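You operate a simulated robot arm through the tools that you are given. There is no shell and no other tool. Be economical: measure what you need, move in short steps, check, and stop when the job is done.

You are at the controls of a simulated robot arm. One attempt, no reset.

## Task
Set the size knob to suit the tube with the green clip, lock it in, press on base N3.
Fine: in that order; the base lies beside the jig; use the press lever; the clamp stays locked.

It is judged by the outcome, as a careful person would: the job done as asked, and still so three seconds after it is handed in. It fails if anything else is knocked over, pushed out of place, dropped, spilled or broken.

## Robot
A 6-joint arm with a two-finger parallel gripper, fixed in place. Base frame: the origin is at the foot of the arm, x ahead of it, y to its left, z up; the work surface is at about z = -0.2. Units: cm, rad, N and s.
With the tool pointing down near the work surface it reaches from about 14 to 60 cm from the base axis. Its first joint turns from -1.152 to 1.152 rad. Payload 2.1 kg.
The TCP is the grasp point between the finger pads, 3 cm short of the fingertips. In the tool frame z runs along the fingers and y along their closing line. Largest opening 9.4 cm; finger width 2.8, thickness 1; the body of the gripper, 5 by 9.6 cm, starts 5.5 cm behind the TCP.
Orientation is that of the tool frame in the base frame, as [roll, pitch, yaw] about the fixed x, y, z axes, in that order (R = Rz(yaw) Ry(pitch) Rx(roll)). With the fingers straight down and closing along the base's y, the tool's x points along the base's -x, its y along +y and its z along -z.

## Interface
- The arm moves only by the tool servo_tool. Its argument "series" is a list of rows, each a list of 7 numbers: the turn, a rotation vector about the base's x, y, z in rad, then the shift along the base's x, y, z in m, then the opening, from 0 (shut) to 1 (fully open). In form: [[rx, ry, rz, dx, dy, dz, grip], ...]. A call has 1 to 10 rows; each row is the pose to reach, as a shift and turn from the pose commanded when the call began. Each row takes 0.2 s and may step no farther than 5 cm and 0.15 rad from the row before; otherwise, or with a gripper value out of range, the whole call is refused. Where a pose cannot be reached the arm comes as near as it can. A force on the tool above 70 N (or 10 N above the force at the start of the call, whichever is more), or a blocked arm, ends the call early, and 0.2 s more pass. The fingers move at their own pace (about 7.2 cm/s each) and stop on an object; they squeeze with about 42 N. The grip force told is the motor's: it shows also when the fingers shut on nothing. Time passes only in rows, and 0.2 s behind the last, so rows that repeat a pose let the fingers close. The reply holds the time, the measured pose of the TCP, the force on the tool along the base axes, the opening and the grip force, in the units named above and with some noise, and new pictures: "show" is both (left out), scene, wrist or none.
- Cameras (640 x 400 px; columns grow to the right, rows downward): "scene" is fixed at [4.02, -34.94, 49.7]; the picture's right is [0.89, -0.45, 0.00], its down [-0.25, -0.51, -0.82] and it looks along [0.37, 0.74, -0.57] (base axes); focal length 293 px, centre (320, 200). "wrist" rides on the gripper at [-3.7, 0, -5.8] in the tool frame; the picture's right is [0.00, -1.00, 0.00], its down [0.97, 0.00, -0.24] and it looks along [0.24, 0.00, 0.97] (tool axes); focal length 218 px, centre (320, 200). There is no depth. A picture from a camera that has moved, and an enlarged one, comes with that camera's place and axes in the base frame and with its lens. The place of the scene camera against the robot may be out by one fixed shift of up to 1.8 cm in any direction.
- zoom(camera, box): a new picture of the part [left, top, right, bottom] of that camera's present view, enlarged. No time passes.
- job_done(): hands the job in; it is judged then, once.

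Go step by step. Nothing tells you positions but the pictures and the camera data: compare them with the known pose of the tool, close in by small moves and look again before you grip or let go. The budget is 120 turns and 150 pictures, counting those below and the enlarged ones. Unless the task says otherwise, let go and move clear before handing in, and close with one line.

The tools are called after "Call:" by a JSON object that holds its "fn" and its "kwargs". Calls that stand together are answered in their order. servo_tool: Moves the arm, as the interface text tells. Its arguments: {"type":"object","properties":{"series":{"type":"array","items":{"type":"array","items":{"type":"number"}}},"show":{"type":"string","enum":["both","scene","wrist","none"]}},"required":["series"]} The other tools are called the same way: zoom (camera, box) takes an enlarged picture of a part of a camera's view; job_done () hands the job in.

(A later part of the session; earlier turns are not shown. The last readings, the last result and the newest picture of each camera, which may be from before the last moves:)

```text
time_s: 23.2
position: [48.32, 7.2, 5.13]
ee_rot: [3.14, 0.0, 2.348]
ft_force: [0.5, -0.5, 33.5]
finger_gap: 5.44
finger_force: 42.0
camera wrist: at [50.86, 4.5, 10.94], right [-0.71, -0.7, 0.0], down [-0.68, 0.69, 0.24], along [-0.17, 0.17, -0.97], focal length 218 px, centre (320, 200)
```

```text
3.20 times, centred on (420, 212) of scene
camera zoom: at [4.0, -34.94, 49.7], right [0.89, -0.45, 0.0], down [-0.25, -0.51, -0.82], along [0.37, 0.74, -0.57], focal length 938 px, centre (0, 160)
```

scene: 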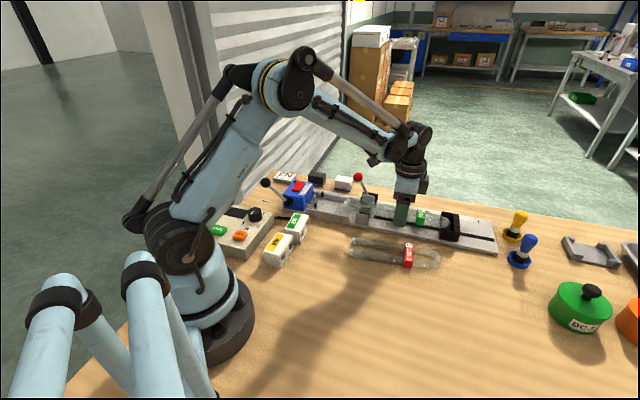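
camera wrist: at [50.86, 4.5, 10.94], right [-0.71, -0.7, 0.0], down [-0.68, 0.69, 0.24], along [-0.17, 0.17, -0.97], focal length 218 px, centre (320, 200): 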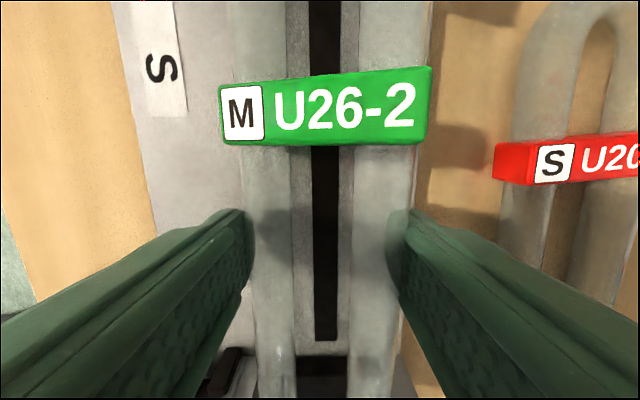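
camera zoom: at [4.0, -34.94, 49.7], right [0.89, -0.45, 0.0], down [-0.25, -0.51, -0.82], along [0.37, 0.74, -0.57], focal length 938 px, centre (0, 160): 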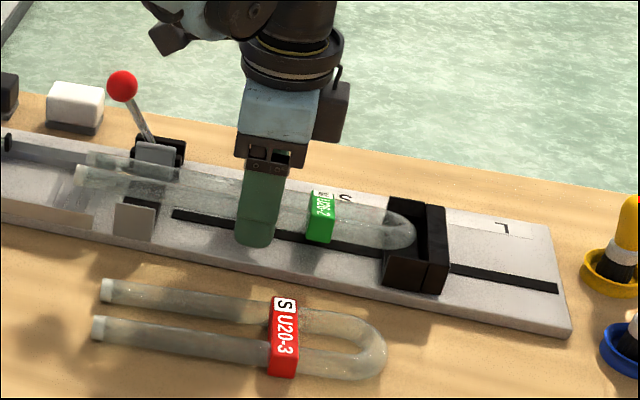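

Contact with some roll; something is touching at the clamp. I look closely before going on.

Call:
{"fn": "zoom", "kwargs": {"camera": "scene", "box": [330, 175, 400, 230]}}

Call:
{"fn": "zoom", "kwargs": {"camera": "scene", "box": [400, 190, 470, 250]}}

Call:
{"fn": "zoom", "kwargs": {"camera": "wrist", "box": [200, 250, 440, 400]}}

```text
7.27 times, centred on (365, 202) of scene
camera zoom: at [4.0, -34.94, 49.7], right [0.89, -0.45, 0.0], down [-0.25, -0.51, -0.82], along [0.37, 0.74, -0.57], focal length 2133 px, centre (-7, 182)
```

zoom: 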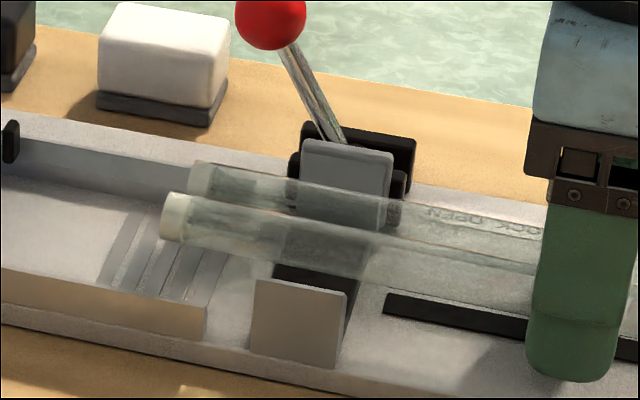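

```text
6.67 times, centred on (435, 220) of scene
camera zoom: at [4.0, -34.94, 49.7], right [0.89, -0.45, 0.0], down [-0.25, -0.51, -0.82], along [0.37, 0.74, -0.57], focal length 1955 px, centre (-447, 67)
```

zoom: 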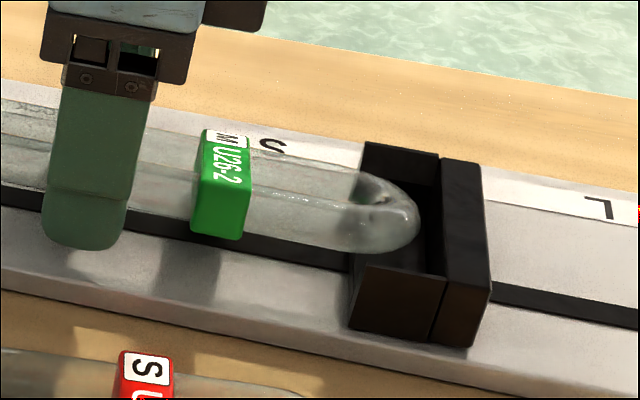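

```text
2.67 times, centred on (320, 325) of wrist
camera zoom: at [50.86, 4.5, 10.94], right [-0.71, -0.7, 0.0], down [-0.68, 0.69, 0.24], along [-0.17, 0.17, -0.97], focal length 582 px, centre (320, -133)
```

zoom: 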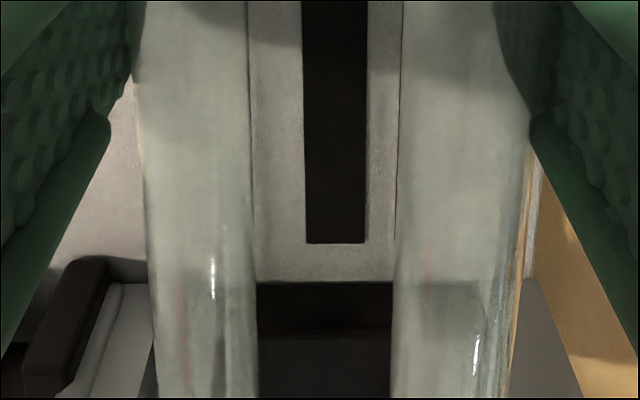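

The tube has met the clamp bed (bed is a raised block, about z 3) and slid up a little in the fingers. I release it to settle and look.

Call:
{"fn": "servo_tool", "kwargs": {"series": [[0, 0, 0, 0, 0, 0.004, 0.3], [0, 0, 0, 0, 0, 0.004, 0.68], [0, 0, 0, 0, 0, 0.004, 0.68], [0, 0, 0, 0, 0, 0.004, 0.68]]}}

Call:
{"fn": "zoom", "kwargs": {"camera": "scene", "box": [330, 175, 400, 230]}}

Call:
{"fn": "zoom", "kwargs": {"camera": "scene", "box": [400, 190, 470, 250]}}

```text
time_s: 24.2
position: [48.27, 7.35, 5.42]
ee_rot: [-3.141, 0.0, 2.349]
ft_force: [0.1, -0.5, 0.0]
finger_gap: 6.39
finger_force: 0.1
camera wrist: at [50.86, 4.51, 11.28], right [-0.71, -0.7, 0.0], down [-0.68, 0.69, 0.24], along [-0.17, 0.17, -0.97], focal length 218 px, centre (320, 200)
```

scene: 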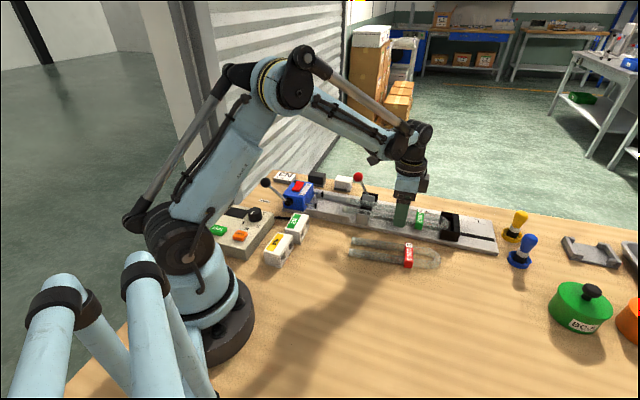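
wrist: 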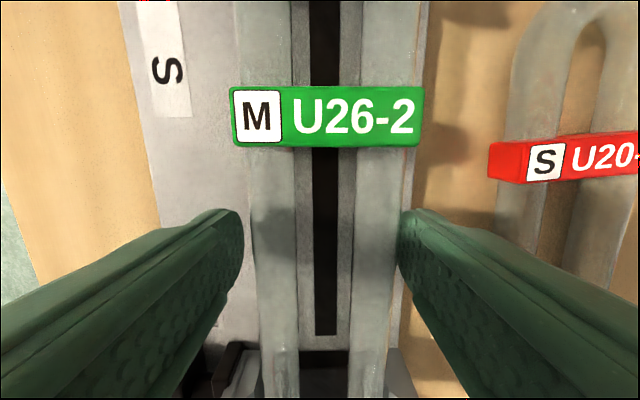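

```text
7.27 times, centred on (365, 202) of scene
camera zoom: at [4.02, -34.94, 49.7], right [0.89, -0.45, 0.0], down [-0.25, -0.51, -0.82], along [0.37, 0.74, -0.57], focal length 2133 px, centre (-7, 182)
```

zoom: 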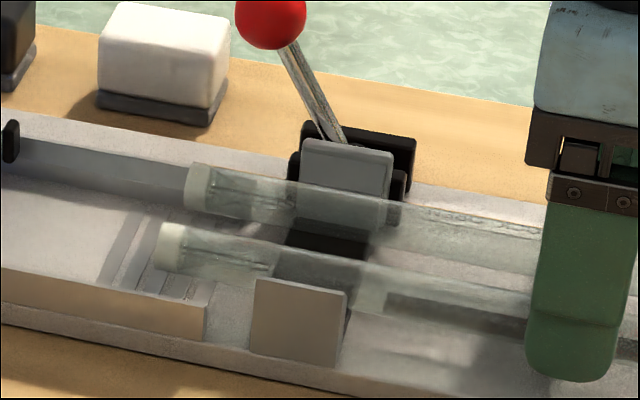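

```text
6.67 times, centred on (435, 220) of scene
camera zoom: at [4.02, -34.94, 49.7], right [0.89, -0.45, 0.0], down [-0.25, -0.51, -0.82], along [0.37, 0.74, -0.57], focal length 1955 px, centre (-447, 67)
```

zoom: 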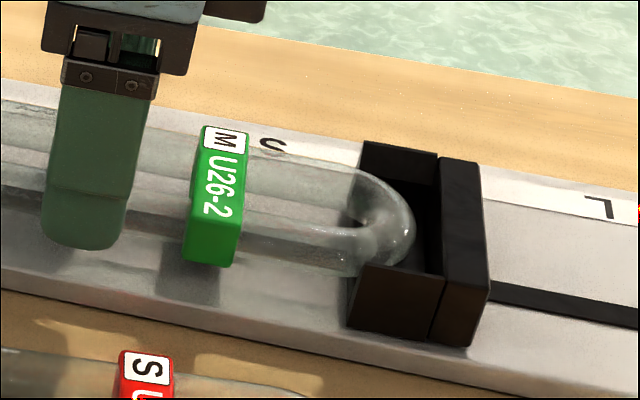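

Now it's flat: legs in the clamp, bend in the cradle with a small gap to the stop wall. I regrip, centred a bit nearer, and push it gently toward the stop.

Call:
{"fn": "servo_tool", "kwargs": {"series": [[0, 0, 0, -0.001, -0.001, -0.003, 0.68], [0, 0, 0, -0.001, -0.001, -0.003, 0.3], [0, 0, 0, -0.001, -0.001, -0.003, 0.3], [0, 0, 0, 0.0008, -0.003, -0.003, 0.3], [0, 0, 0, 0.0022, -0.0044, -0.003, 0.3], [0, 0, 0, 0.0022, -0.0044, -0.003, 0.3]]}}

Call:
{"fn": "zoom", "kwargs": {"camera": "scene", "box": [400, 190, 470, 250]}}

```text
time_s: 25.6
position: [48.67, 6.84, 5.25]
ee_rot: [3.141, 0.0, 2.348]
ft_force: [0.6, 0.7, 0.1]
finger_gap: 5.59
finger_force: 41.8
camera wrist: at [51.1, 4.07, 10.99], right [-0.71, -0.7, 0.0], down [-0.68, 0.69, 0.24], along [-0.17, 0.17, -0.97], focal length 218 px, centre (320, 200)
```

scene: 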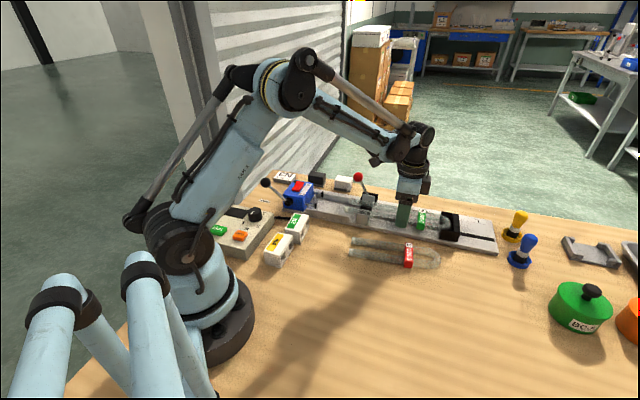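
wrist: 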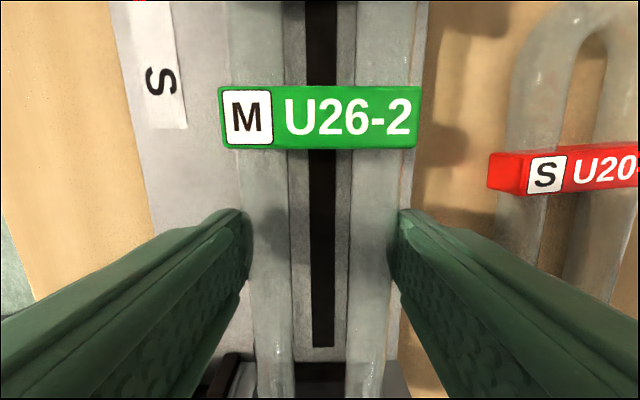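

```text
6.67 times, centred on (435, 220) of scene
camera zoom: at [4.02, -34.94, 49.7], right [0.89, -0.45, 0.0], down [-0.25, -0.51, -0.82], along [0.37, 0.74, -0.57], focal length 1955 px, centre (-447, 67)
```

zoom: 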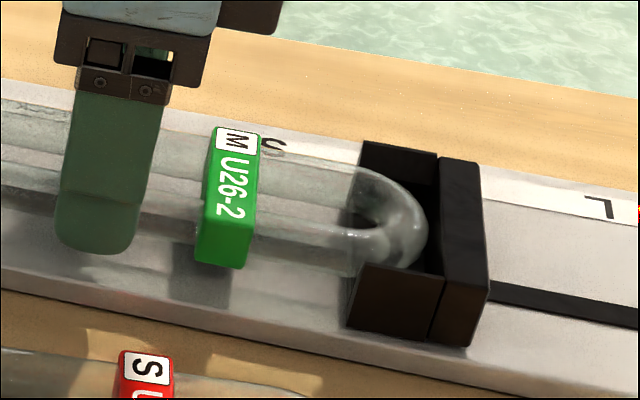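

Closing in; a little more to go until it touches.

Call:
{"fn": "servo_tool", "kwargs": {"series": [[0, 0, 0, 0.001, -0.001, 0, 0.3], [0, 0, 0, 0.002, -0.002, 0, 0.3], [0, 0, 0, 0.003, -0.003, 0, 0.3], [0, 0, 0, 0.003, -0.003, 0, 0.3]]}}

Call:
{"fn": "zoom", "kwargs": {"camera": "scene", "box": [400, 190, 470, 250]}}

```text
time_s: 26.6
position: [48.8, 6.34, 5.15]
ee_rot: [-3.14, -0.002, 2.345]
ft_force: [-0.6, 0.0, 0.4]
finger_gap: 5.6
finger_force: 42.1
camera wrist: at [51.38, 3.72, 11.0], right [-0.71, -0.7, 0.0], down [-0.68, 0.69, 0.24], along [-0.17, 0.17, -0.97], focal length 218 px, centre (320, 200)
```

scene: 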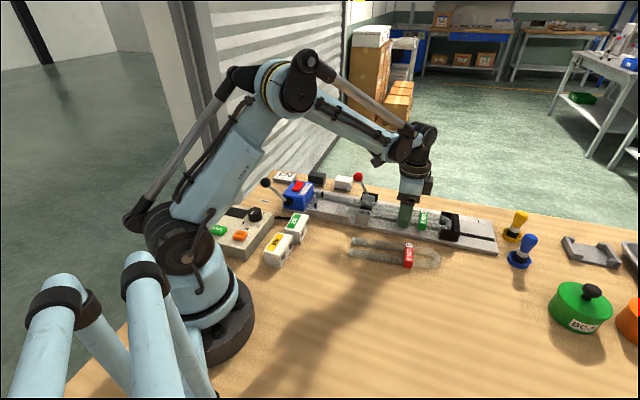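
wrist: 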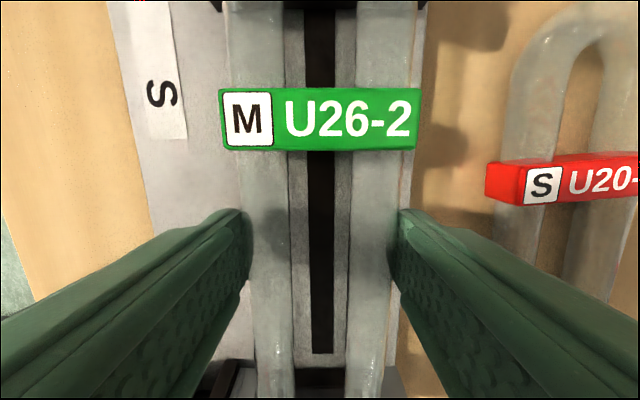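

```text
6.67 times, centred on (435, 220) of scene
camera zoom: at [4.02, -34.94, 49.7], right [0.89, -0.45, 0.0], down [-0.25, -0.51, -0.82], along [0.37, 0.74, -0.57], focal length 1955 px, centre (-447, 67)
```

zoom: 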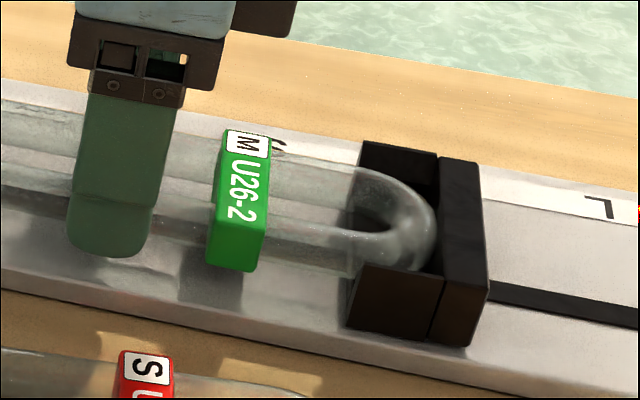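

Call:
{"fn": "servo_tool", "kwargs": {"series": [[0, 0, 0, 0.0008, -0.0008, 0, 0.3], [0, 0, 0, 0.0016, -0.0016, 0, 0.3], [0, 0, 0, 0.0016, -0.0016, 0, 0.3]], "show": "none"}}

Call:
{"fn": "servo_tool", "kwargs": {"series": [[0, 0, 0, 0.0008, -0.0008, 0, 0.3], [0, 0, 0, 0.0014, -0.0014, 0, 0.3], [0, 0, 0, 0.0014, -0.0014, 0, 0.3]], "show": "none"}}

Call:
{"fn": "zoom", "kwargs": {"camera": "scene", "box": [400, 190, 470, 250]}}

```text
time_s: 27.4
position: [48.94, 6.37, 5.19]
ee_rot: [-3.141, 0.002, 2.345]
ft_force: [-0.7, 0.4, 1.1]
finger_gap: 5.57
finger_force: 41.8
```

```text
time_s: 28.2
position: [49.04, 6.07, 5.15]
ee_rot: [3.141, 0.001, 2.349]
ft_force: [0.3, -0.1, 0.2]
finger_gap: 5.6
finger_force: 41.9
```

```text
6.67 times, centred on (435, 220) of scene
camera zoom: at [4.02, -34.94, 49.7], right [0.89, -0.45, 0.0], down [-0.25, -0.51, -0.82], along [0.37, 0.74, -0.57], focal length 1955 px, centre (-447, 67)
```

zoom: 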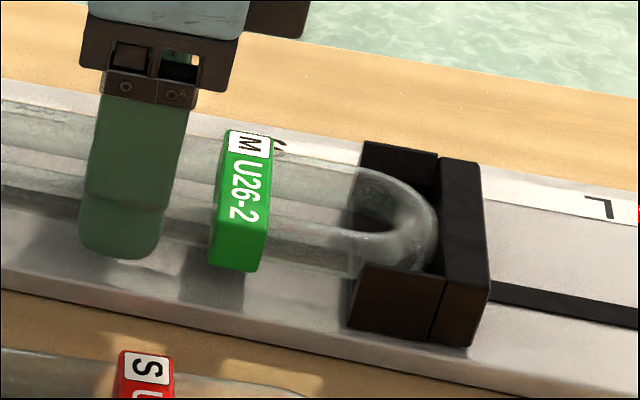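

The tube stopped against the stop wall while the pads slipped, so it is seated. I release, rise, and move over the clamp lever.

Call:
{"fn": "servo_tool", "kwargs": {"series": [[0, 0, 0, 0, 0, 0, 0.68], [0, 0, 0, 0, 0, 0, 0.68], [0, 0, 0, 0, 0, 0.04, 0.68], [0, 0, 0, 0, 0, 0.08, 0.68], [0, 0, 0, 0, 0, 0.12, 0.5], [0, 0, 0, -0.025, 0.04, 0.13, 0.3], [0, 0, 0, -0.045, 0.08, 0.13, 0.1], [0, 0, 0, -0.065, 0.12, 0.13, 0], [0, 0, 0, -0.075, 0.16, 0.13, 0], [0, 0, 0, -0.075, 0.16, 0.13, 0]]}}

Call:
{"fn": "zoom", "kwargs": {"camera": "scene", "box": [330, 165, 490, 265]}}

```text
time_s: 30.4
position: [41.48, 22.19, 18.17]
ee_rot: [-3.141, -0.001, 2.345]
ft_force: [-0.1, 0.4, -0.9]
finger_gap: 0.0
finger_force: 33.6
camera wrist: at [44.14, 19.46, 24.0], right [-0.71, -0.7, 0.0], down [-0.68, 0.69, 0.24], along [-0.17, 0.17, -0.97], focal length 218 px, centre (320, 200)
```

scene: 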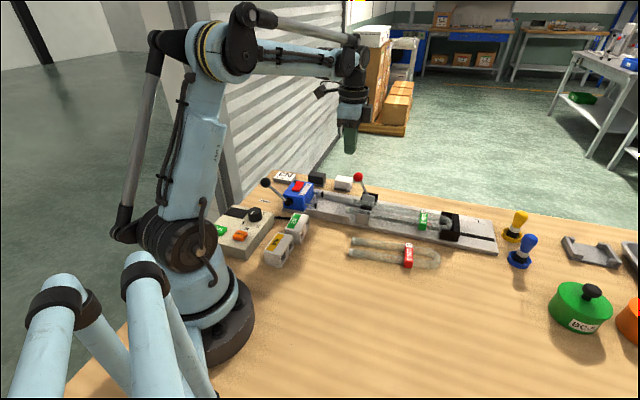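
wrist: 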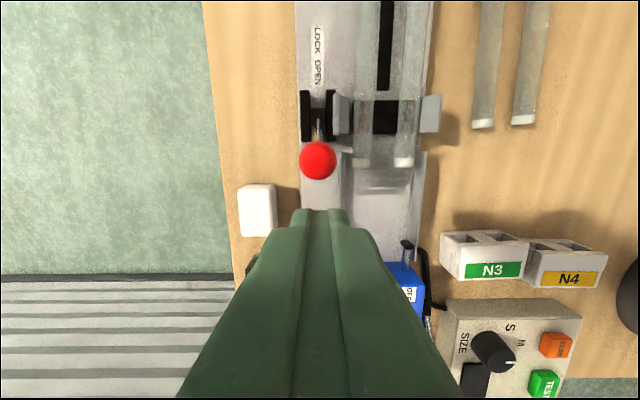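

```text
4.00 times, centred on (410, 215) of scene
camera zoom: at [4.02, -34.94, 49.7], right [0.89, -0.45, 0.0], down [-0.25, -0.51, -0.82], along [0.37, 0.74, -0.57], focal length 1173 px, centre (-40, 140)
```

zoom: 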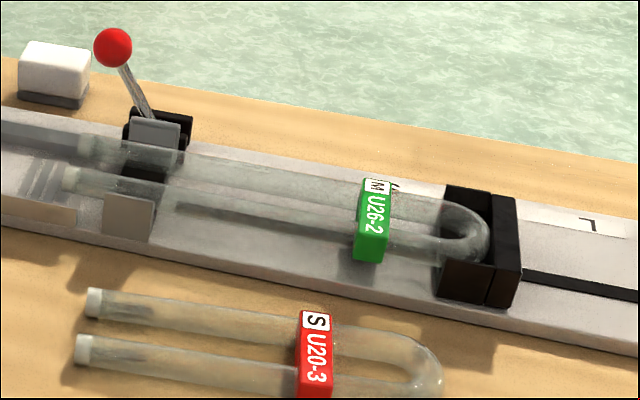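

The ball is straight ahead of the closed fingers. I back off a bit, go down behind it, and then push it toward LOCK.

Call:
{"fn": "servo_tool", "kwargs": {"series": [[0, 0, 0, -0.007, 0.007, -0.02, 0], [0, 0, 0, -0.007, 0.007, -0.05, 0], [0, 0, 0, -0.007, 0.007, -0.073, 0], [0, 0, 0, -0.007, 0.007, -0.073, 0]]}}

```text
time_s: 31.4
position: [40.84, 22.84, 10.72]
ee_rot: [3.142, -0.002, 2.347]
ft_force: [0.3, -0.5, -0.4]
finger_gap: 0.0
finger_force: 32.8
camera wrist: at [43.43, 20.18, 16.61], right [-0.71, -0.7, 0.0], down [-0.68, 0.69, 0.24], along [-0.17, 0.17, -0.97], focal length 218 px, centre (320, 200)
```

scene: 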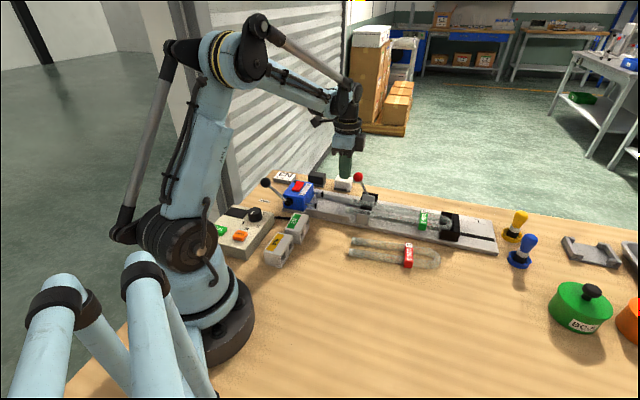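
wrist: 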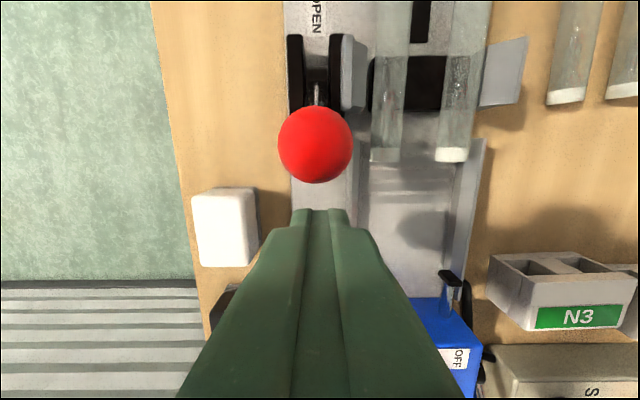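

Good alignment. I push along the jig axis 4 cm and look.

Call:
{"fn": "servo_tool", "kwargs": {"series": [[0, 0, 0, 0.005, -0.005, 0, 0], [0, 0, 0, 0.01, -0.01, 0, 0], [0, 0, 0, 0.015, -0.015, 0, 0], [0, 0, 0, 0.02, -0.02, 0, 0], [0, 0, 0, 0.025, -0.025, 0, 0], [0, 0, 0, 0.03, -0.03, 0, 0], [0, 0, 0, 0.03, -0.03, 0, 0]]}}

```text
time_s: 33.0
position: [43.93, 19.92, 10.78]
ee_rot: [3.14, -0.001, 2.347]
ft_force: [0.2, -0.2, -0.8]
finger_gap: 0.01
finger_force: 33.4
camera wrist: at [46.45, 17.1, 16.68], right [-0.71, -0.7, 0.0], down [-0.68, 0.69, 0.24], along [-0.17, 0.17, -0.97], focal length 218 px, centre (320, 200)
```

scene: 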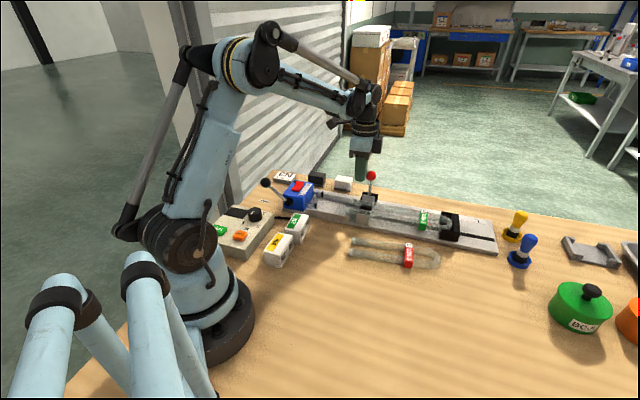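
wrist: 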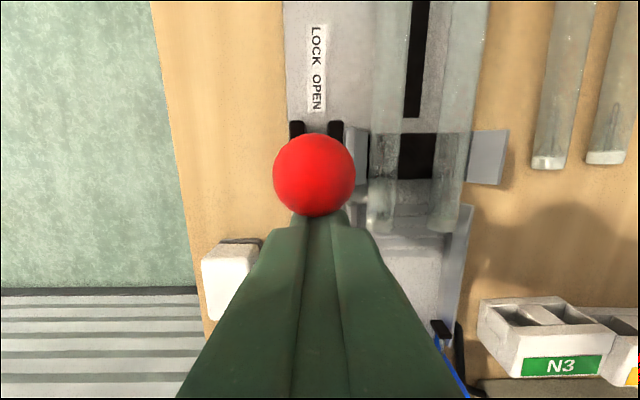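

The lever is upright now and moves freely. I keep pushing toward LOCK.

Call:
{"fn": "servo_tool", "kwargs": {"series": [[0, 0, 0, 0.005, -0.005, 0, 0], [0, 0, 0, 0.01, -0.01, 0, 0], [0, 0, 0, 0.015, -0.015, -0.002, 0], [0, 0, 0, 0.02, -0.02, -0.004, 0], [0, 0, 0, 0.025, -0.025, -0.007, 0], [0, 0, 0, 0.025, -0.025, -0.007, 0]]}}

Call:
{"fn": "zoom", "kwargs": {"camera": "scene", "box": [320, 160, 420, 230]}}

```text
time_s: 34.4
position: [46.41, 17.42, 10.14]
ee_rot: [-3.141, 0.0, 2.347]
ft_force: [0.0, 0.1, 0.5]
finger_gap: 0.01
finger_force: 33.2
camera wrist: at [49.0, 14.67, 15.99], right [-0.71, -0.7, 0.0], down [-0.68, 0.69, 0.24], along [-0.17, 0.17, -0.97], focal length 218 px, centre (320, 200)
```

scene: 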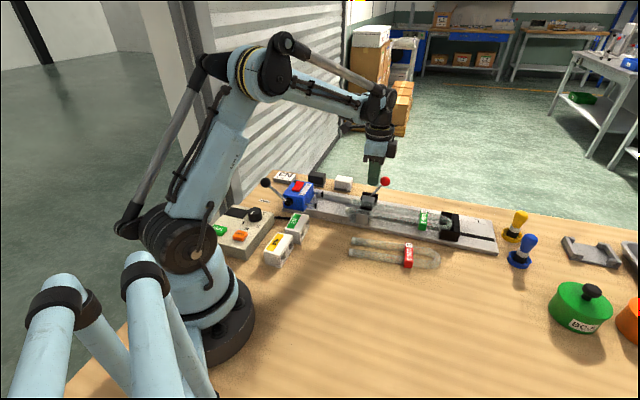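
wrist: 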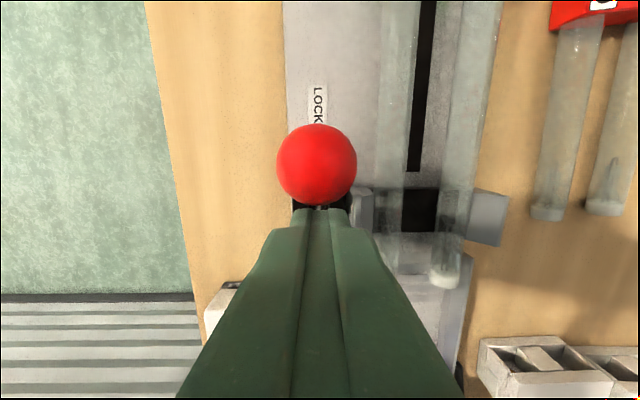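

```text
5.71 times, centred on (370, 195) of scene
camera zoom: at [4.02, -34.94, 49.7], right [0.89, -0.45, 0.0], down [-0.25, -0.51, -0.82], along [0.37, 0.74, -0.57], focal length 1676 px, centre (34, 229)
```

zoom: 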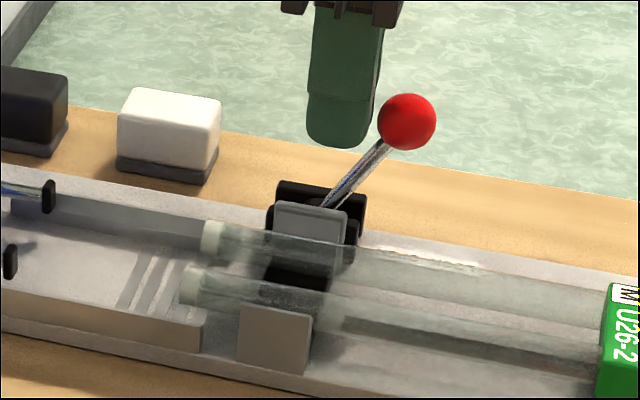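

Lever is past vertical. I keep following it until it resists.

Call:
{"fn": "servo_tool", "kwargs": {"series": [[0, 0, 0, 0.004, -0.004, -0.004, 0], [0, 0, 0, 0.008, -0.008, -0.009, 0], [0, 0, 0, 0.012, -0.012, -0.014, 0], [0, 0, 0, 0.012, -0.012, -0.014, 0]]}}

Call:
{"fn": "zoom", "kwargs": {"camera": "scene", "box": [320, 160, 420, 230]}}

```text
time_s: 35.0
position: [46.6, 17.49, 9.7]
ee_rot: [-3.138, -0.023, 2.357]
ft_force: [-5.9, 3.9, 6.5]
finger_gap: 0.0
finger_force: 32.8
stopped in row 3: the force on the tool passed its limit (the readings are from after the stop); the commanded pose is now the measured one
camera wrist: at [49.27, 14.63, 15.38], right [-0.71, -0.71, 0.0], down [-0.68, 0.68, 0.26], along [-0.19, 0.18, -0.97], focal length 218 px, centre (320, 200)
```

scene: 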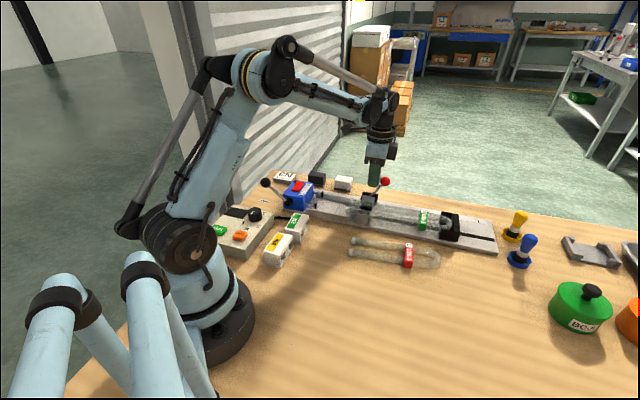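
wrist: 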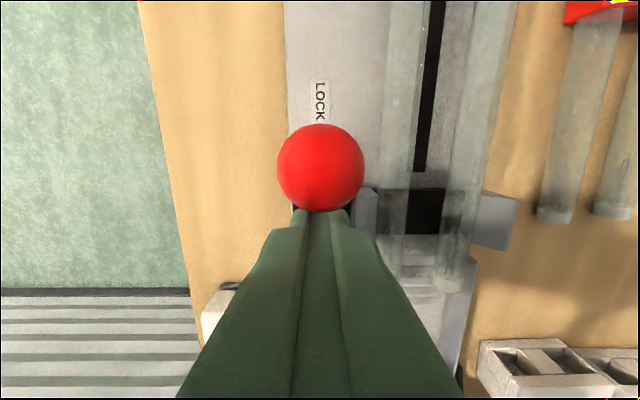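

```text
5.71 times, centred on (370, 195) of scene
camera zoom: at [4.01, -34.94, 49.7], right [0.89, -0.45, 0.0], down [-0.25, -0.51, -0.82], along [0.37, 0.74, -0.57], focal length 1676 px, centre (34, 229)
```

zoom: 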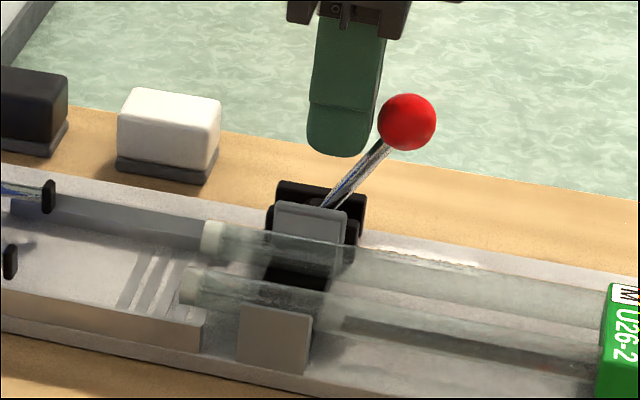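

The lever has reached its end stop at LOCK. I back off, rise, straighten the tool and look at the tube ends, trough and base N3 from above.

Call:
{"fn": "servo_tool", "kwargs": {"series": [[0, 0, 0, -0.007, 0.007, 0, 0], [0, 0, 0, -0.014, 0.014, 0.02, 0], [0, 0.016, -0.01, -0.014, 0.014, 0.06, 0], [0, 0.016, -0.01, -0.03, 0.01, 0.1, 0.3], [0, 0.016, -0.01, -0.07, 0.0, 0.11, 0.6], [0, 0.016, -0.01, -0.11, -0.01, 0.11, 0.9], [0, 0.016, -0.01, -0.15, -0.015, 0.11, 1], [0, 0.016, -0.01, -0.16, -0.015, 0.11, 1]]}}

Call:
{"fn": "zoom", "kwargs": {"camera": "scene", "box": [280, 165, 440, 265]}}

```text
time_s: 36.8
position: [30.58, 15.92, 20.53]
ee_rot: [-3.127, -0.03, 2.346]
ft_force: [0.0, 0.4, -0.6]
finger_gap: 9.39
finger_force: 0.0
camera wrist: at [33.32, 13.06, 26.3], right [-0.71, -0.7, 0.01], down [-0.67, 0.69, 0.27], along [-0.2, 0.18, -0.96], focal length 218 px, centre (320, 200)
```

scene: 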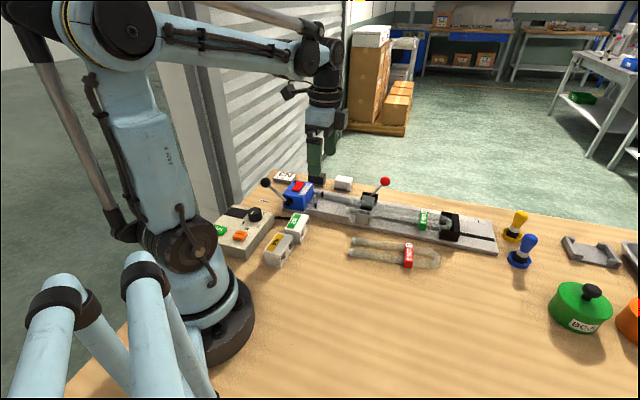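
wrist: 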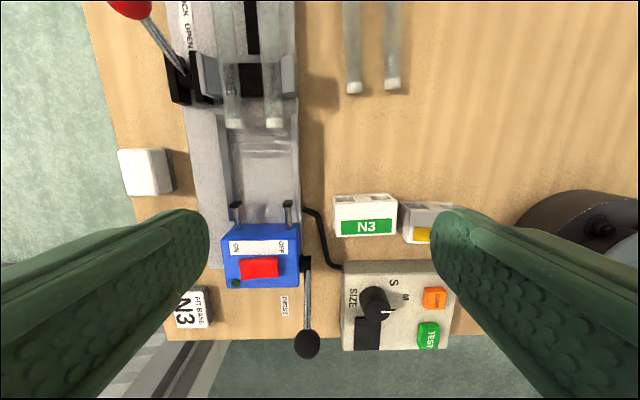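

```text
4.00 times, centred on (360, 215) of scene
camera zoom: at [4.02, -34.94, 49.7], right [0.89, -0.45, 0.0], down [-0.25, -0.51, -0.82], along [0.37, 0.74, -0.57], focal length 1173 px, centre (160, 140)
```

zoom: 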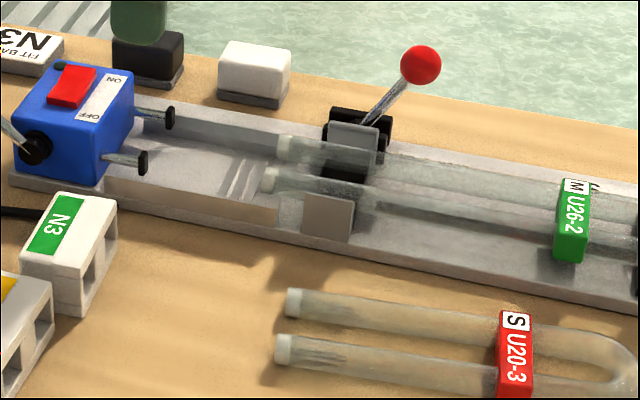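

The clamp is locked, with about 8.5 cm between the press pins and tube ends. Base N3 (about 6.9 × 3.5 cm, holes facing the tube) is at about (23.7, 15.8). I straighten the tool and turn it 90° to grip the base front and back.

Call:
{"fn": "servo_tool", "kwargs": {"series": [[-0.0112, -0.0314, 0, 0, 0, 0, 0.7], [-0.0112, -0.0314, 0, 0, 0, 0, 0.7]], "show": "none"}}

Call:
{"fn": "servo_tool", "kwargs": {"series": [[0, 0, 0.145, -0.015, 0, 0, 0.7], [0, 0, 0.29, -0.03, 0, 0, 0.7], [0, 0, 0.435, -0.045, 0, -0.01, 0.7], [0, 0, 0.58, -0.06, 0, -0.02, 0.7], [0, 0, 0.725, -0.069, -0.001, -0.03, 0.7], [0, 0, 0.87, -0.069, -0.001, -0.04, 0.7], [0, 0, 1.015, -0.069, -0.001, -0.05, 0.7], [0, 0, 1.16, -0.069, -0.001, -0.065, 0.7], [0, 0, 1.305, -0.069, -0.001, -0.065, 0.7], [0, 0, 1.45, -0.069, -0.001, -0.065, 0.7]], "show": "none"}}

Call:
{"fn": "servo_tool", "kwargs": {"series": [[0, 0, 0.121, 0, 0, 0, 0.7], [0, 0, 0.121, 0, 0, 0, 0.7]]}}

```text
time_s: 37.4
position: [30.55, 15.93, 20.56]
ee_rot: [3.141, 0.001, 2.347]
ft_force: [0.7, -0.8, 0.0]
finger_gap: 6.58
finger_force: 0.0
```

```text
time_s: 39.6
position: [23.63, 15.69, 14.08]
ee_rot: [3.141, 0.002, -2.485]
ft_force: [-0.8, -0.3, 0.4]
finger_gap: 6.59
finger_force: 0.2
```

```text
time_s: 40.2
position: [23.71, 15.79, 14.1]
ee_rot: [3.141, 0.0, -2.364]
ft_force: [0.3, 0.0, 0.5]
finger_gap: 6.57
finger_force: 0.1
camera wrist: at [26.36, 18.25, 19.91], right [0.7, -0.71, 0.0], down [-0.69, -0.68, 0.24], along [-0.17, -0.17, -0.97], focal length 218 px, centre (320, 200)
```

scene: 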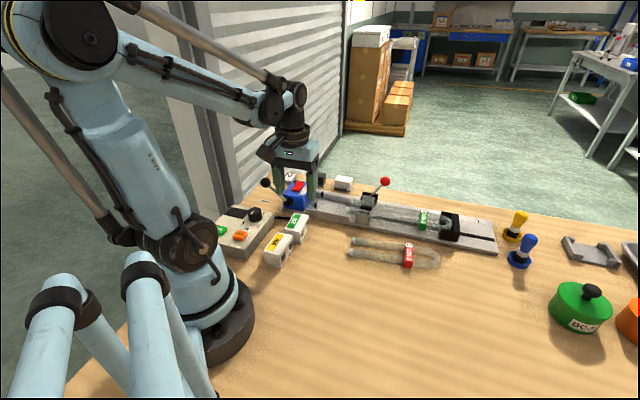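
wrist: 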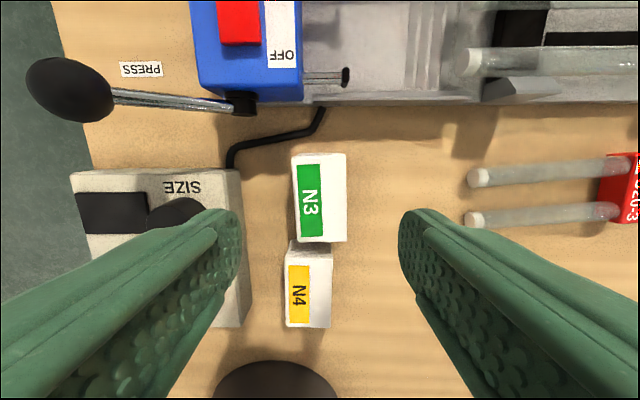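

N3 sits centred below the tool, turned about 2°. I match that and descend.

Call:
{"fn": "servo_tool", "kwargs": {"series": [[0, 0, 0.033, 0, 0, -0.04, 0.7], [0, 0, 0.033, 0, 0, -0.075, 0.7], [0, 0, 0.033, 0, 0, -0.075, 0.7]]}}

```text
time_s: 41.0
position: [23.77, 15.7, 6.58]
ee_rot: [-3.141, -0.001, -2.333]
ft_force: [-0.4, 1.7, -0.3]
finger_gap: 6.6
finger_force: 0.0
camera wrist: at [26.23, 18.32, 12.38], right [0.72, -0.69, 0.0], down [-0.67, -0.7, 0.24], along [-0.17, -0.17, -0.97], focal length 218 px, centre (320, 200)
```

scene: 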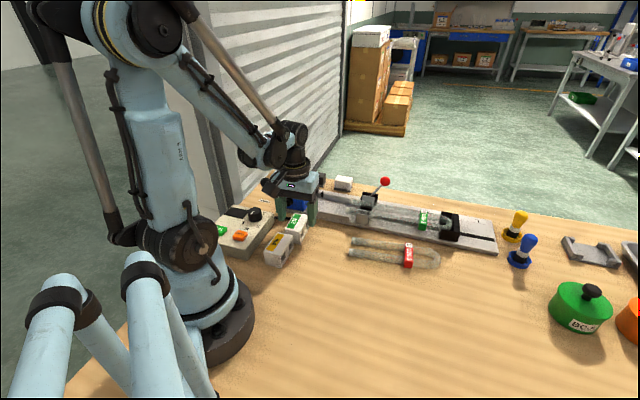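
wrist: 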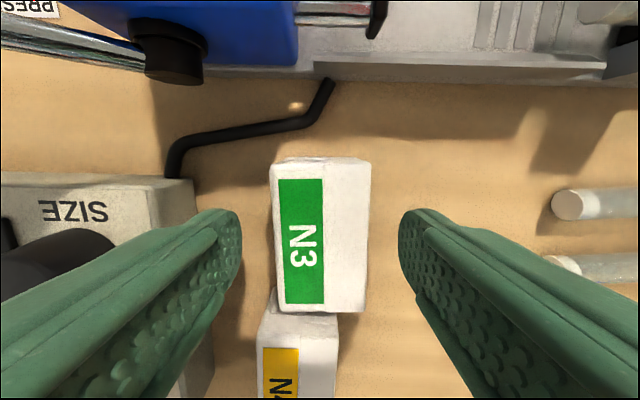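

Aligned. I lower, grip N3 and lift.

Call:
{"fn": "servo_tool", "kwargs": {"series": [[0, 0, 0, -0.001, -0.001, -0.028, 0.7], [0, 0, 0, -0.001, -0.001, -0.028, 0.7], [0, 0, 0, -0.001, -0.001, -0.028, 0.1], [0, 0, 0, -0.001, -0.001, -0.028, 0.1], [0, 0, 0, -0.001, -0.001, -0.028, 0.1], [0, 0, 0, -0.001, -0.001, 0.01, 0.1], [0, 0, 0, -0.001, -0.001, 0.05, 0.1], [0, 0, 0, -0.001, -0.001, 0.08, 0.1], [0, 0, 0, -0.001, -0.001, 0.08, 0.1]]}}

Call:
{"fn": "zoom", "kwargs": {"camera": "scene", "box": [200, 120, 360, 270]}}

```text
time_s: 43.0
position: [23.63, 15.68, 14.63]
ee_rot: [-3.141, -0.001, -2.331]
ft_force: [-0.2, -0.9, -1.0]
finger_gap: 4.36
finger_force: 42.0
camera wrist: at [26.12, 18.26, 20.48], right [0.72, -0.69, 0.0], down [-0.67, -0.7, 0.24], along [-0.17, -0.17, -0.97], focal length 218 px, centre (320, 200)
```

scene: 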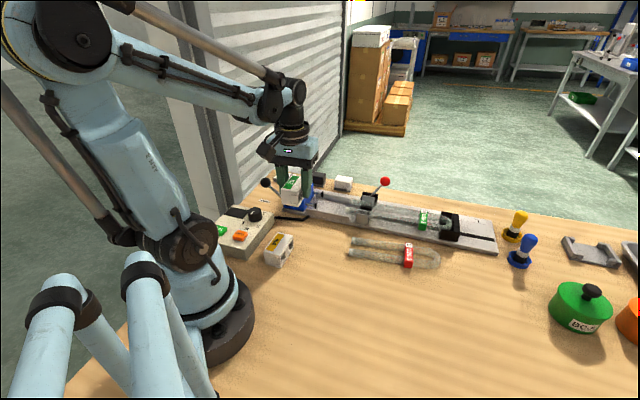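
wrist: 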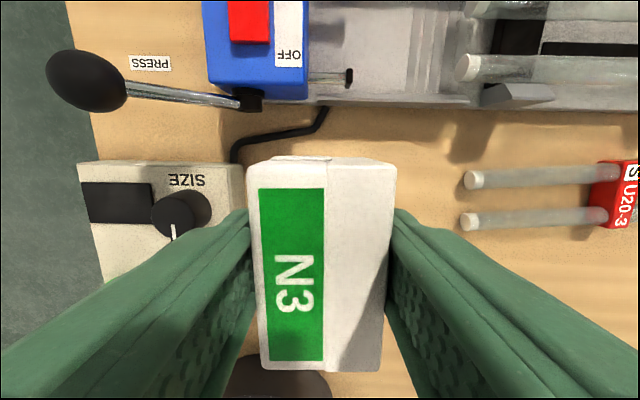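

```text
2.67 times, centred on (280, 195) of scene
camera zoom: at [4.02, -34.94, 49.7], right [0.89, -0.45, 0.0], down [-0.25, -0.51, -0.82], along [0.37, 0.74, -0.57], focal length 782 px, centre (427, 213)
```

zoom: 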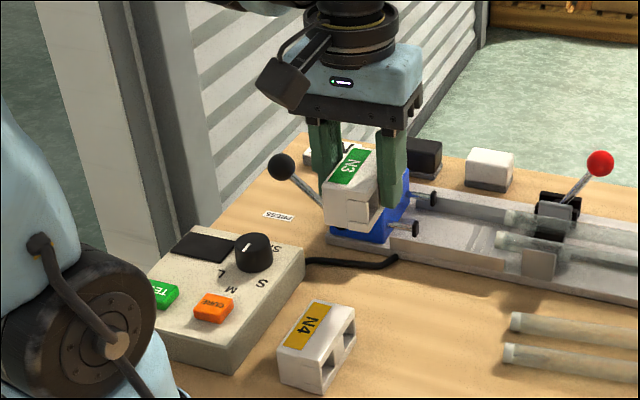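

N3 is held firmly (4.4 cm front to back). I carry it over the trough near (34.6, 20.8), turning it to the jig's angle.

Call:
{"fn": "servo_tool", "kwargs": {"series": [[0, 0, 0, 0.03, 0.01, 0.01, 0.1], [0, 0, -0.015, 0.06, 0.025, 0.01, 0.1], [0, 0, -0.034, 0.09, 0.04, 0.01, 0.1], [0, 0, -0.034, 0.11, 0.051, 0.0, 0.1], [0, 0, -0.034, 0.11, 0.051, 0.0, 0.1]]}}

Call:
{"fn": "zoom", "kwargs": {"camera": "scene", "box": [260, 130, 420, 240]}}

```text
time_s: 44.2
position: [34.66, 20.82, 14.55]
ee_rot: [-3.139, 0.0, -2.368]
ft_force: [-0.1, 0.3, -0.3]
finger_gap: 4.35
finger_force: 42.5
camera wrist: at [37.28, 23.25, 20.4], right [0.7, -0.72, 0.0], down [-0.69, -0.68, 0.24], along [-0.17, -0.17, -0.97], focal length 218 px, centre (320, 200)
```

scene: 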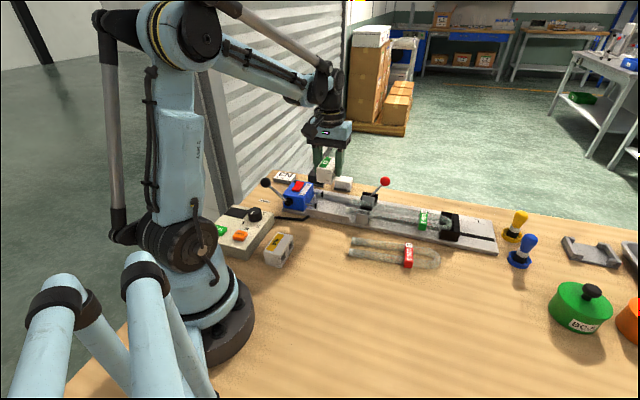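
wrist: 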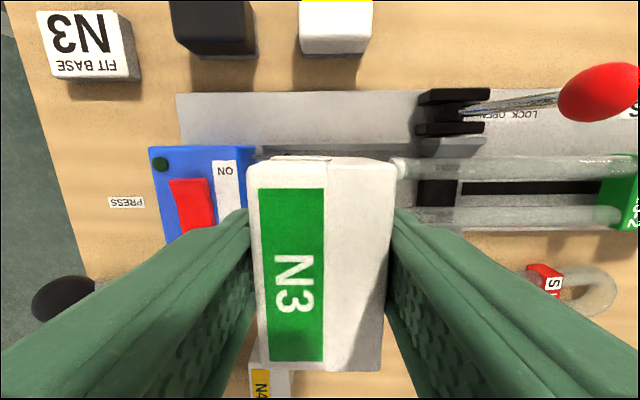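

```text
3.64 times, centred on (340, 185) of scene
camera zoom: at [4.02, -34.94, 49.7], right [0.89, -0.45, 0.0], down [-0.25, -0.51, -0.82], along [0.37, 0.74, -0.57], focal length 1066 px, centre (247, 254)
```

zoom: 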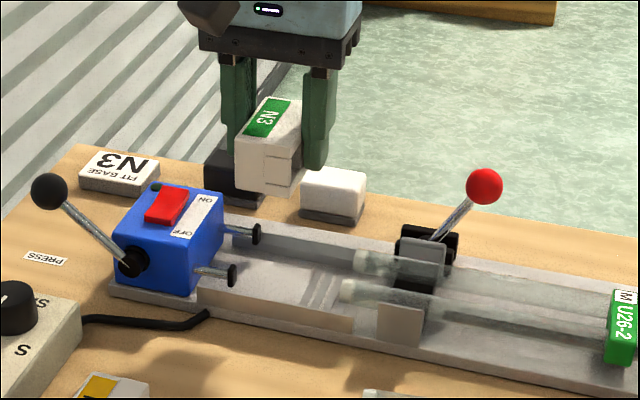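

Over the trough. I shift 0.7 cm toward the tube to clear the pins, and lower to just above the rails for a check.

Call:
{"fn": "servo_tool", "kwargs": {"series": [[0, 0, 0, 0.005, -0.005, -0.02, 0.1], [0, 0, 0, 0.005, -0.005, -0.045, 0.1], [0, 0, 0, 0.005, -0.005, -0.06, 0.1], [0, 0, 0, 0.005, -0.005, -0.06, 0.1]]}}

Call:
{"fn": "zoom", "kwargs": {"camera": "scene", "box": [280, 150, 400, 230]}}

Call:
{"fn": "zoom", "kwargs": {"camera": "wrist", "box": [180, 60, 500, 260]}}

```text
time_s: 45.2
position: [35.01, 20.17, 8.54]
ee_rot: [-3.141, 0.001, -2.366]
ft_force: [0.6, -0.7, -0.6]
finger_gap: 4.35
finger_force: 41.9
camera wrist: at [37.73, 22.78, 14.38], right [0.7, -0.71, 0.0], down [-0.69, -0.68, 0.24], along [-0.17, -0.17, -0.97], focal length 218 px, centre (320, 200)
```

scene: 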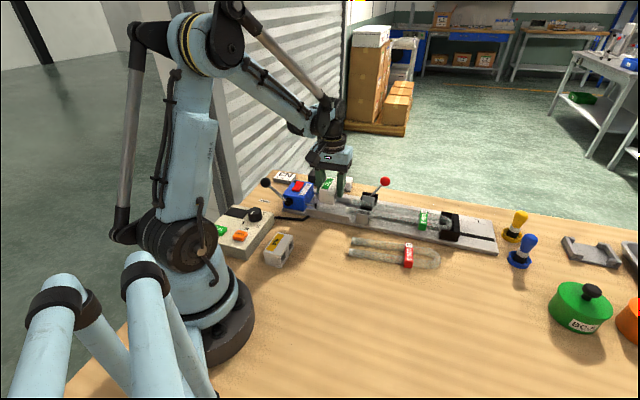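
wrist: 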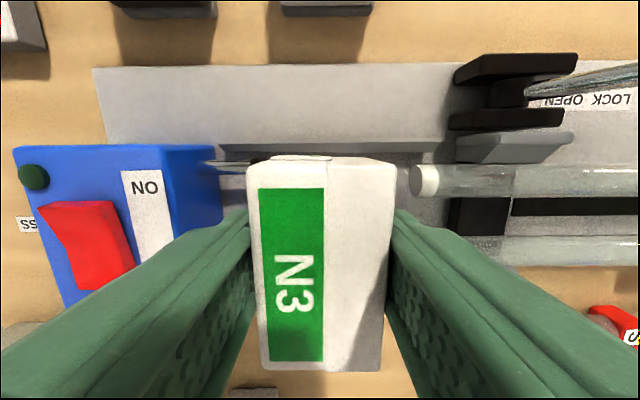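

```text
5.00 times, centred on (340, 190) of scene
camera zoom: at [4.02, -34.94, 49.7], right [0.89, -0.45, 0.0], down [-0.25, -0.51, -0.82], along [0.37, 0.74, -0.57], focal length 1466 px, centre (220, 250)
```

zoom: 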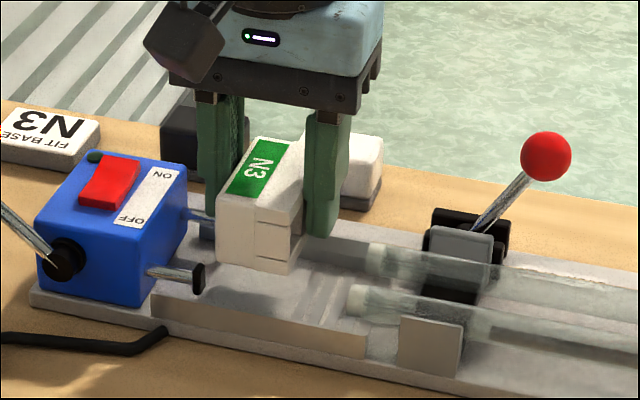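

```text
2.00 times, centred on (340, 160) of wrist
camera zoom: at [37.73, 22.78, 14.38], right [0.7, -0.71, 0.0], down [-0.69, -0.68, 0.24], along [-0.17, -0.17, -0.97], focal length 436 px, centre (280, 280)
```

zoom: 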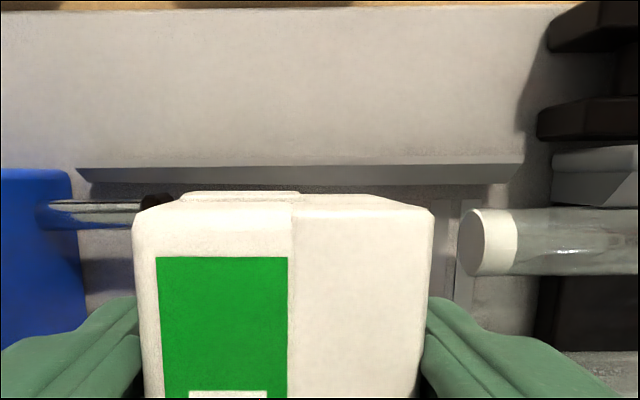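

The base is lined up with the rails (which have a lead-in) and in the gap between pins and tube ends. I lower it slowly.

Call:
{"fn": "servo_tool", "kwargs": {"series": [[0, 0, 0, 0, 0, -0.01, 0.1], [0, 0, 0, 0, 0, -0.02, 0.1], [0, 0, 0, 0, 0, -0.026, 0.1], [0, 0, 0, 0, 0, -0.029, 0.1], [0, 0, 0, 0, 0, -0.029, 0.1]]}}

Call:
{"fn": "zoom", "kwargs": {"camera": "scene", "box": [280, 150, 400, 230]}}

```text
time_s: 46.4
position: [35.13, 20.3, 5.59]
ee_rot: [3.142, 0.0, -2.368]
ft_force: [-0.1, 0.0, -0.4]
finger_gap: 4.32
finger_force: 42.2
camera wrist: at [37.78, 22.74, 11.46], right [0.7, -0.71, 0.0], down [-0.69, -0.68, 0.24], along [-0.17, -0.17, -0.97], focal length 218 px, centre (320, 200)
```

scene: 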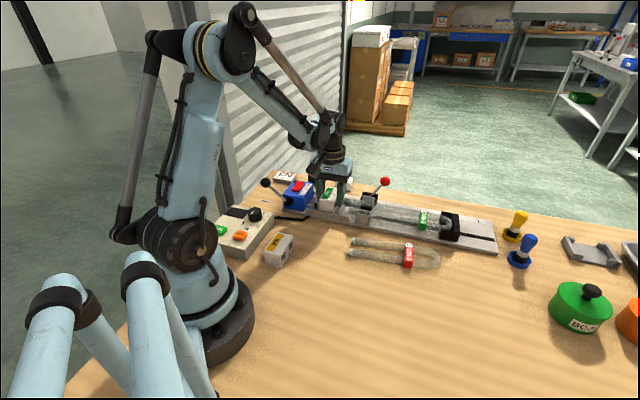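
wrist: 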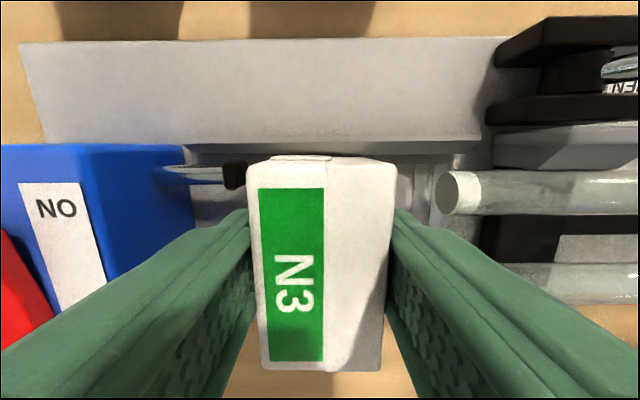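

```text
5.00 times, centred on (340, 190) of scene
camera zoom: at [4.02, -34.94, 49.7], right [0.89, -0.45, 0.0], down [-0.25, -0.51, -0.82], along [0.37, 0.74, -0.57], focal length 1466 px, centre (220, 250)
```

zoom: 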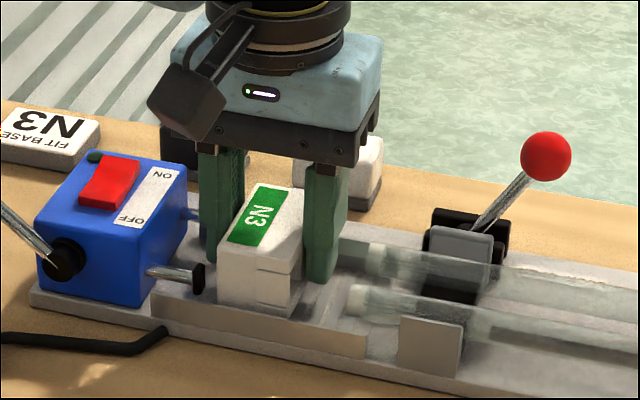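

No contact yet and well placed. I lower a few millimetres more until it touches.

Call:
{"fn": "servo_tool", "kwargs": {"series": [[0, 0, 0, 0, 0, -0.002, 0.1], [0, 0, 0, 0, 0, -0.004, 0.1], [0, 0, 0, 0, 0, -0.004, 0.1]], "show": "none"}}

```text
time_s: 47.2
position: [35.16, 20.29, 5.18]
ee_rot: [3.142, 0.001, -2.366]
ft_force: [-0.5, -0.3, -0.2]
finger_gap: 4.33
finger_force: 42.4
```

Call:
{"fn": "servo_tool", "kwargs": {"series": [[0, 0, 0, 0, 0, -0.0015, 0.1], [0, 0, 0, 0, 0, -0.003, 0.1], [0, 0, 0, 0, 0, -0.003, 0.1]]}}

Call:
{"fn": "zoom", "kwargs": {"camera": "scene", "box": [280, 150, 400, 230]}}

```text
time_s: 48.0
position: [35.15, 20.13, 4.89]
ee_rot: [-3.141, 0.001, -2.366]
ft_force: [0.1, -0.3, -0.5]
finger_gap: 4.34
finger_force: 42.6
camera wrist: at [37.75, 22.72, 10.83], right [0.7, -0.71, 0.0], down [-0.69, -0.68, 0.24], along [-0.17, -0.17, -0.97], focal length 218 px, centre (320, 200)
```

scene: 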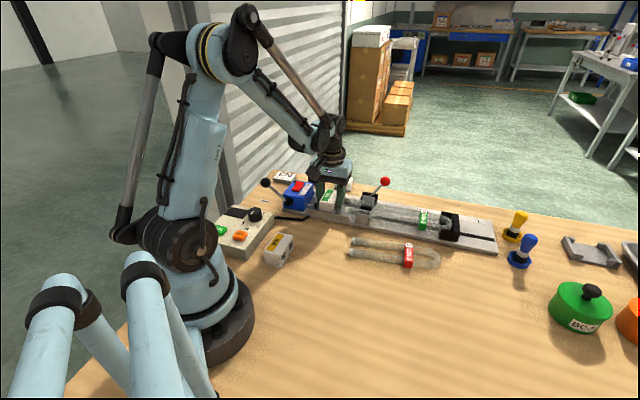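
wrist: 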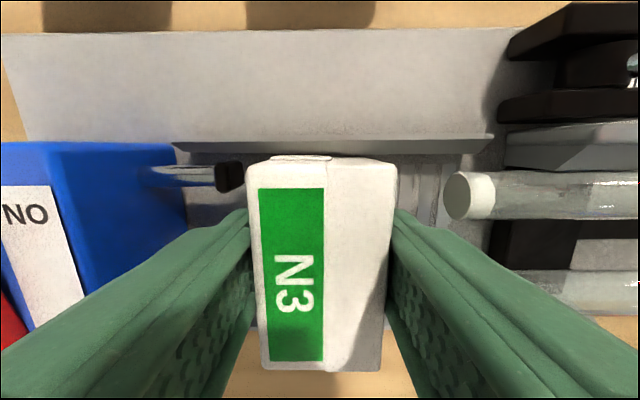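

```text
5.00 times, centred on (340, 190) of scene
camera zoom: at [4.02, -34.94, 49.7], right [0.89, -0.45, 0.0], down [-0.25, -0.51, -0.82], along [0.37, 0.74, -0.57], focal length 1466 px, centre (220, 250)
```

zoom: 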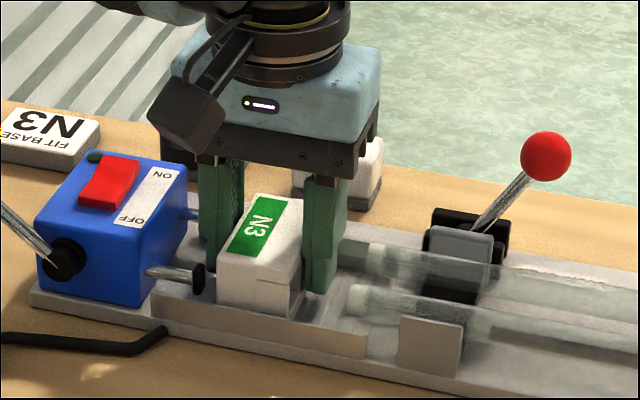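

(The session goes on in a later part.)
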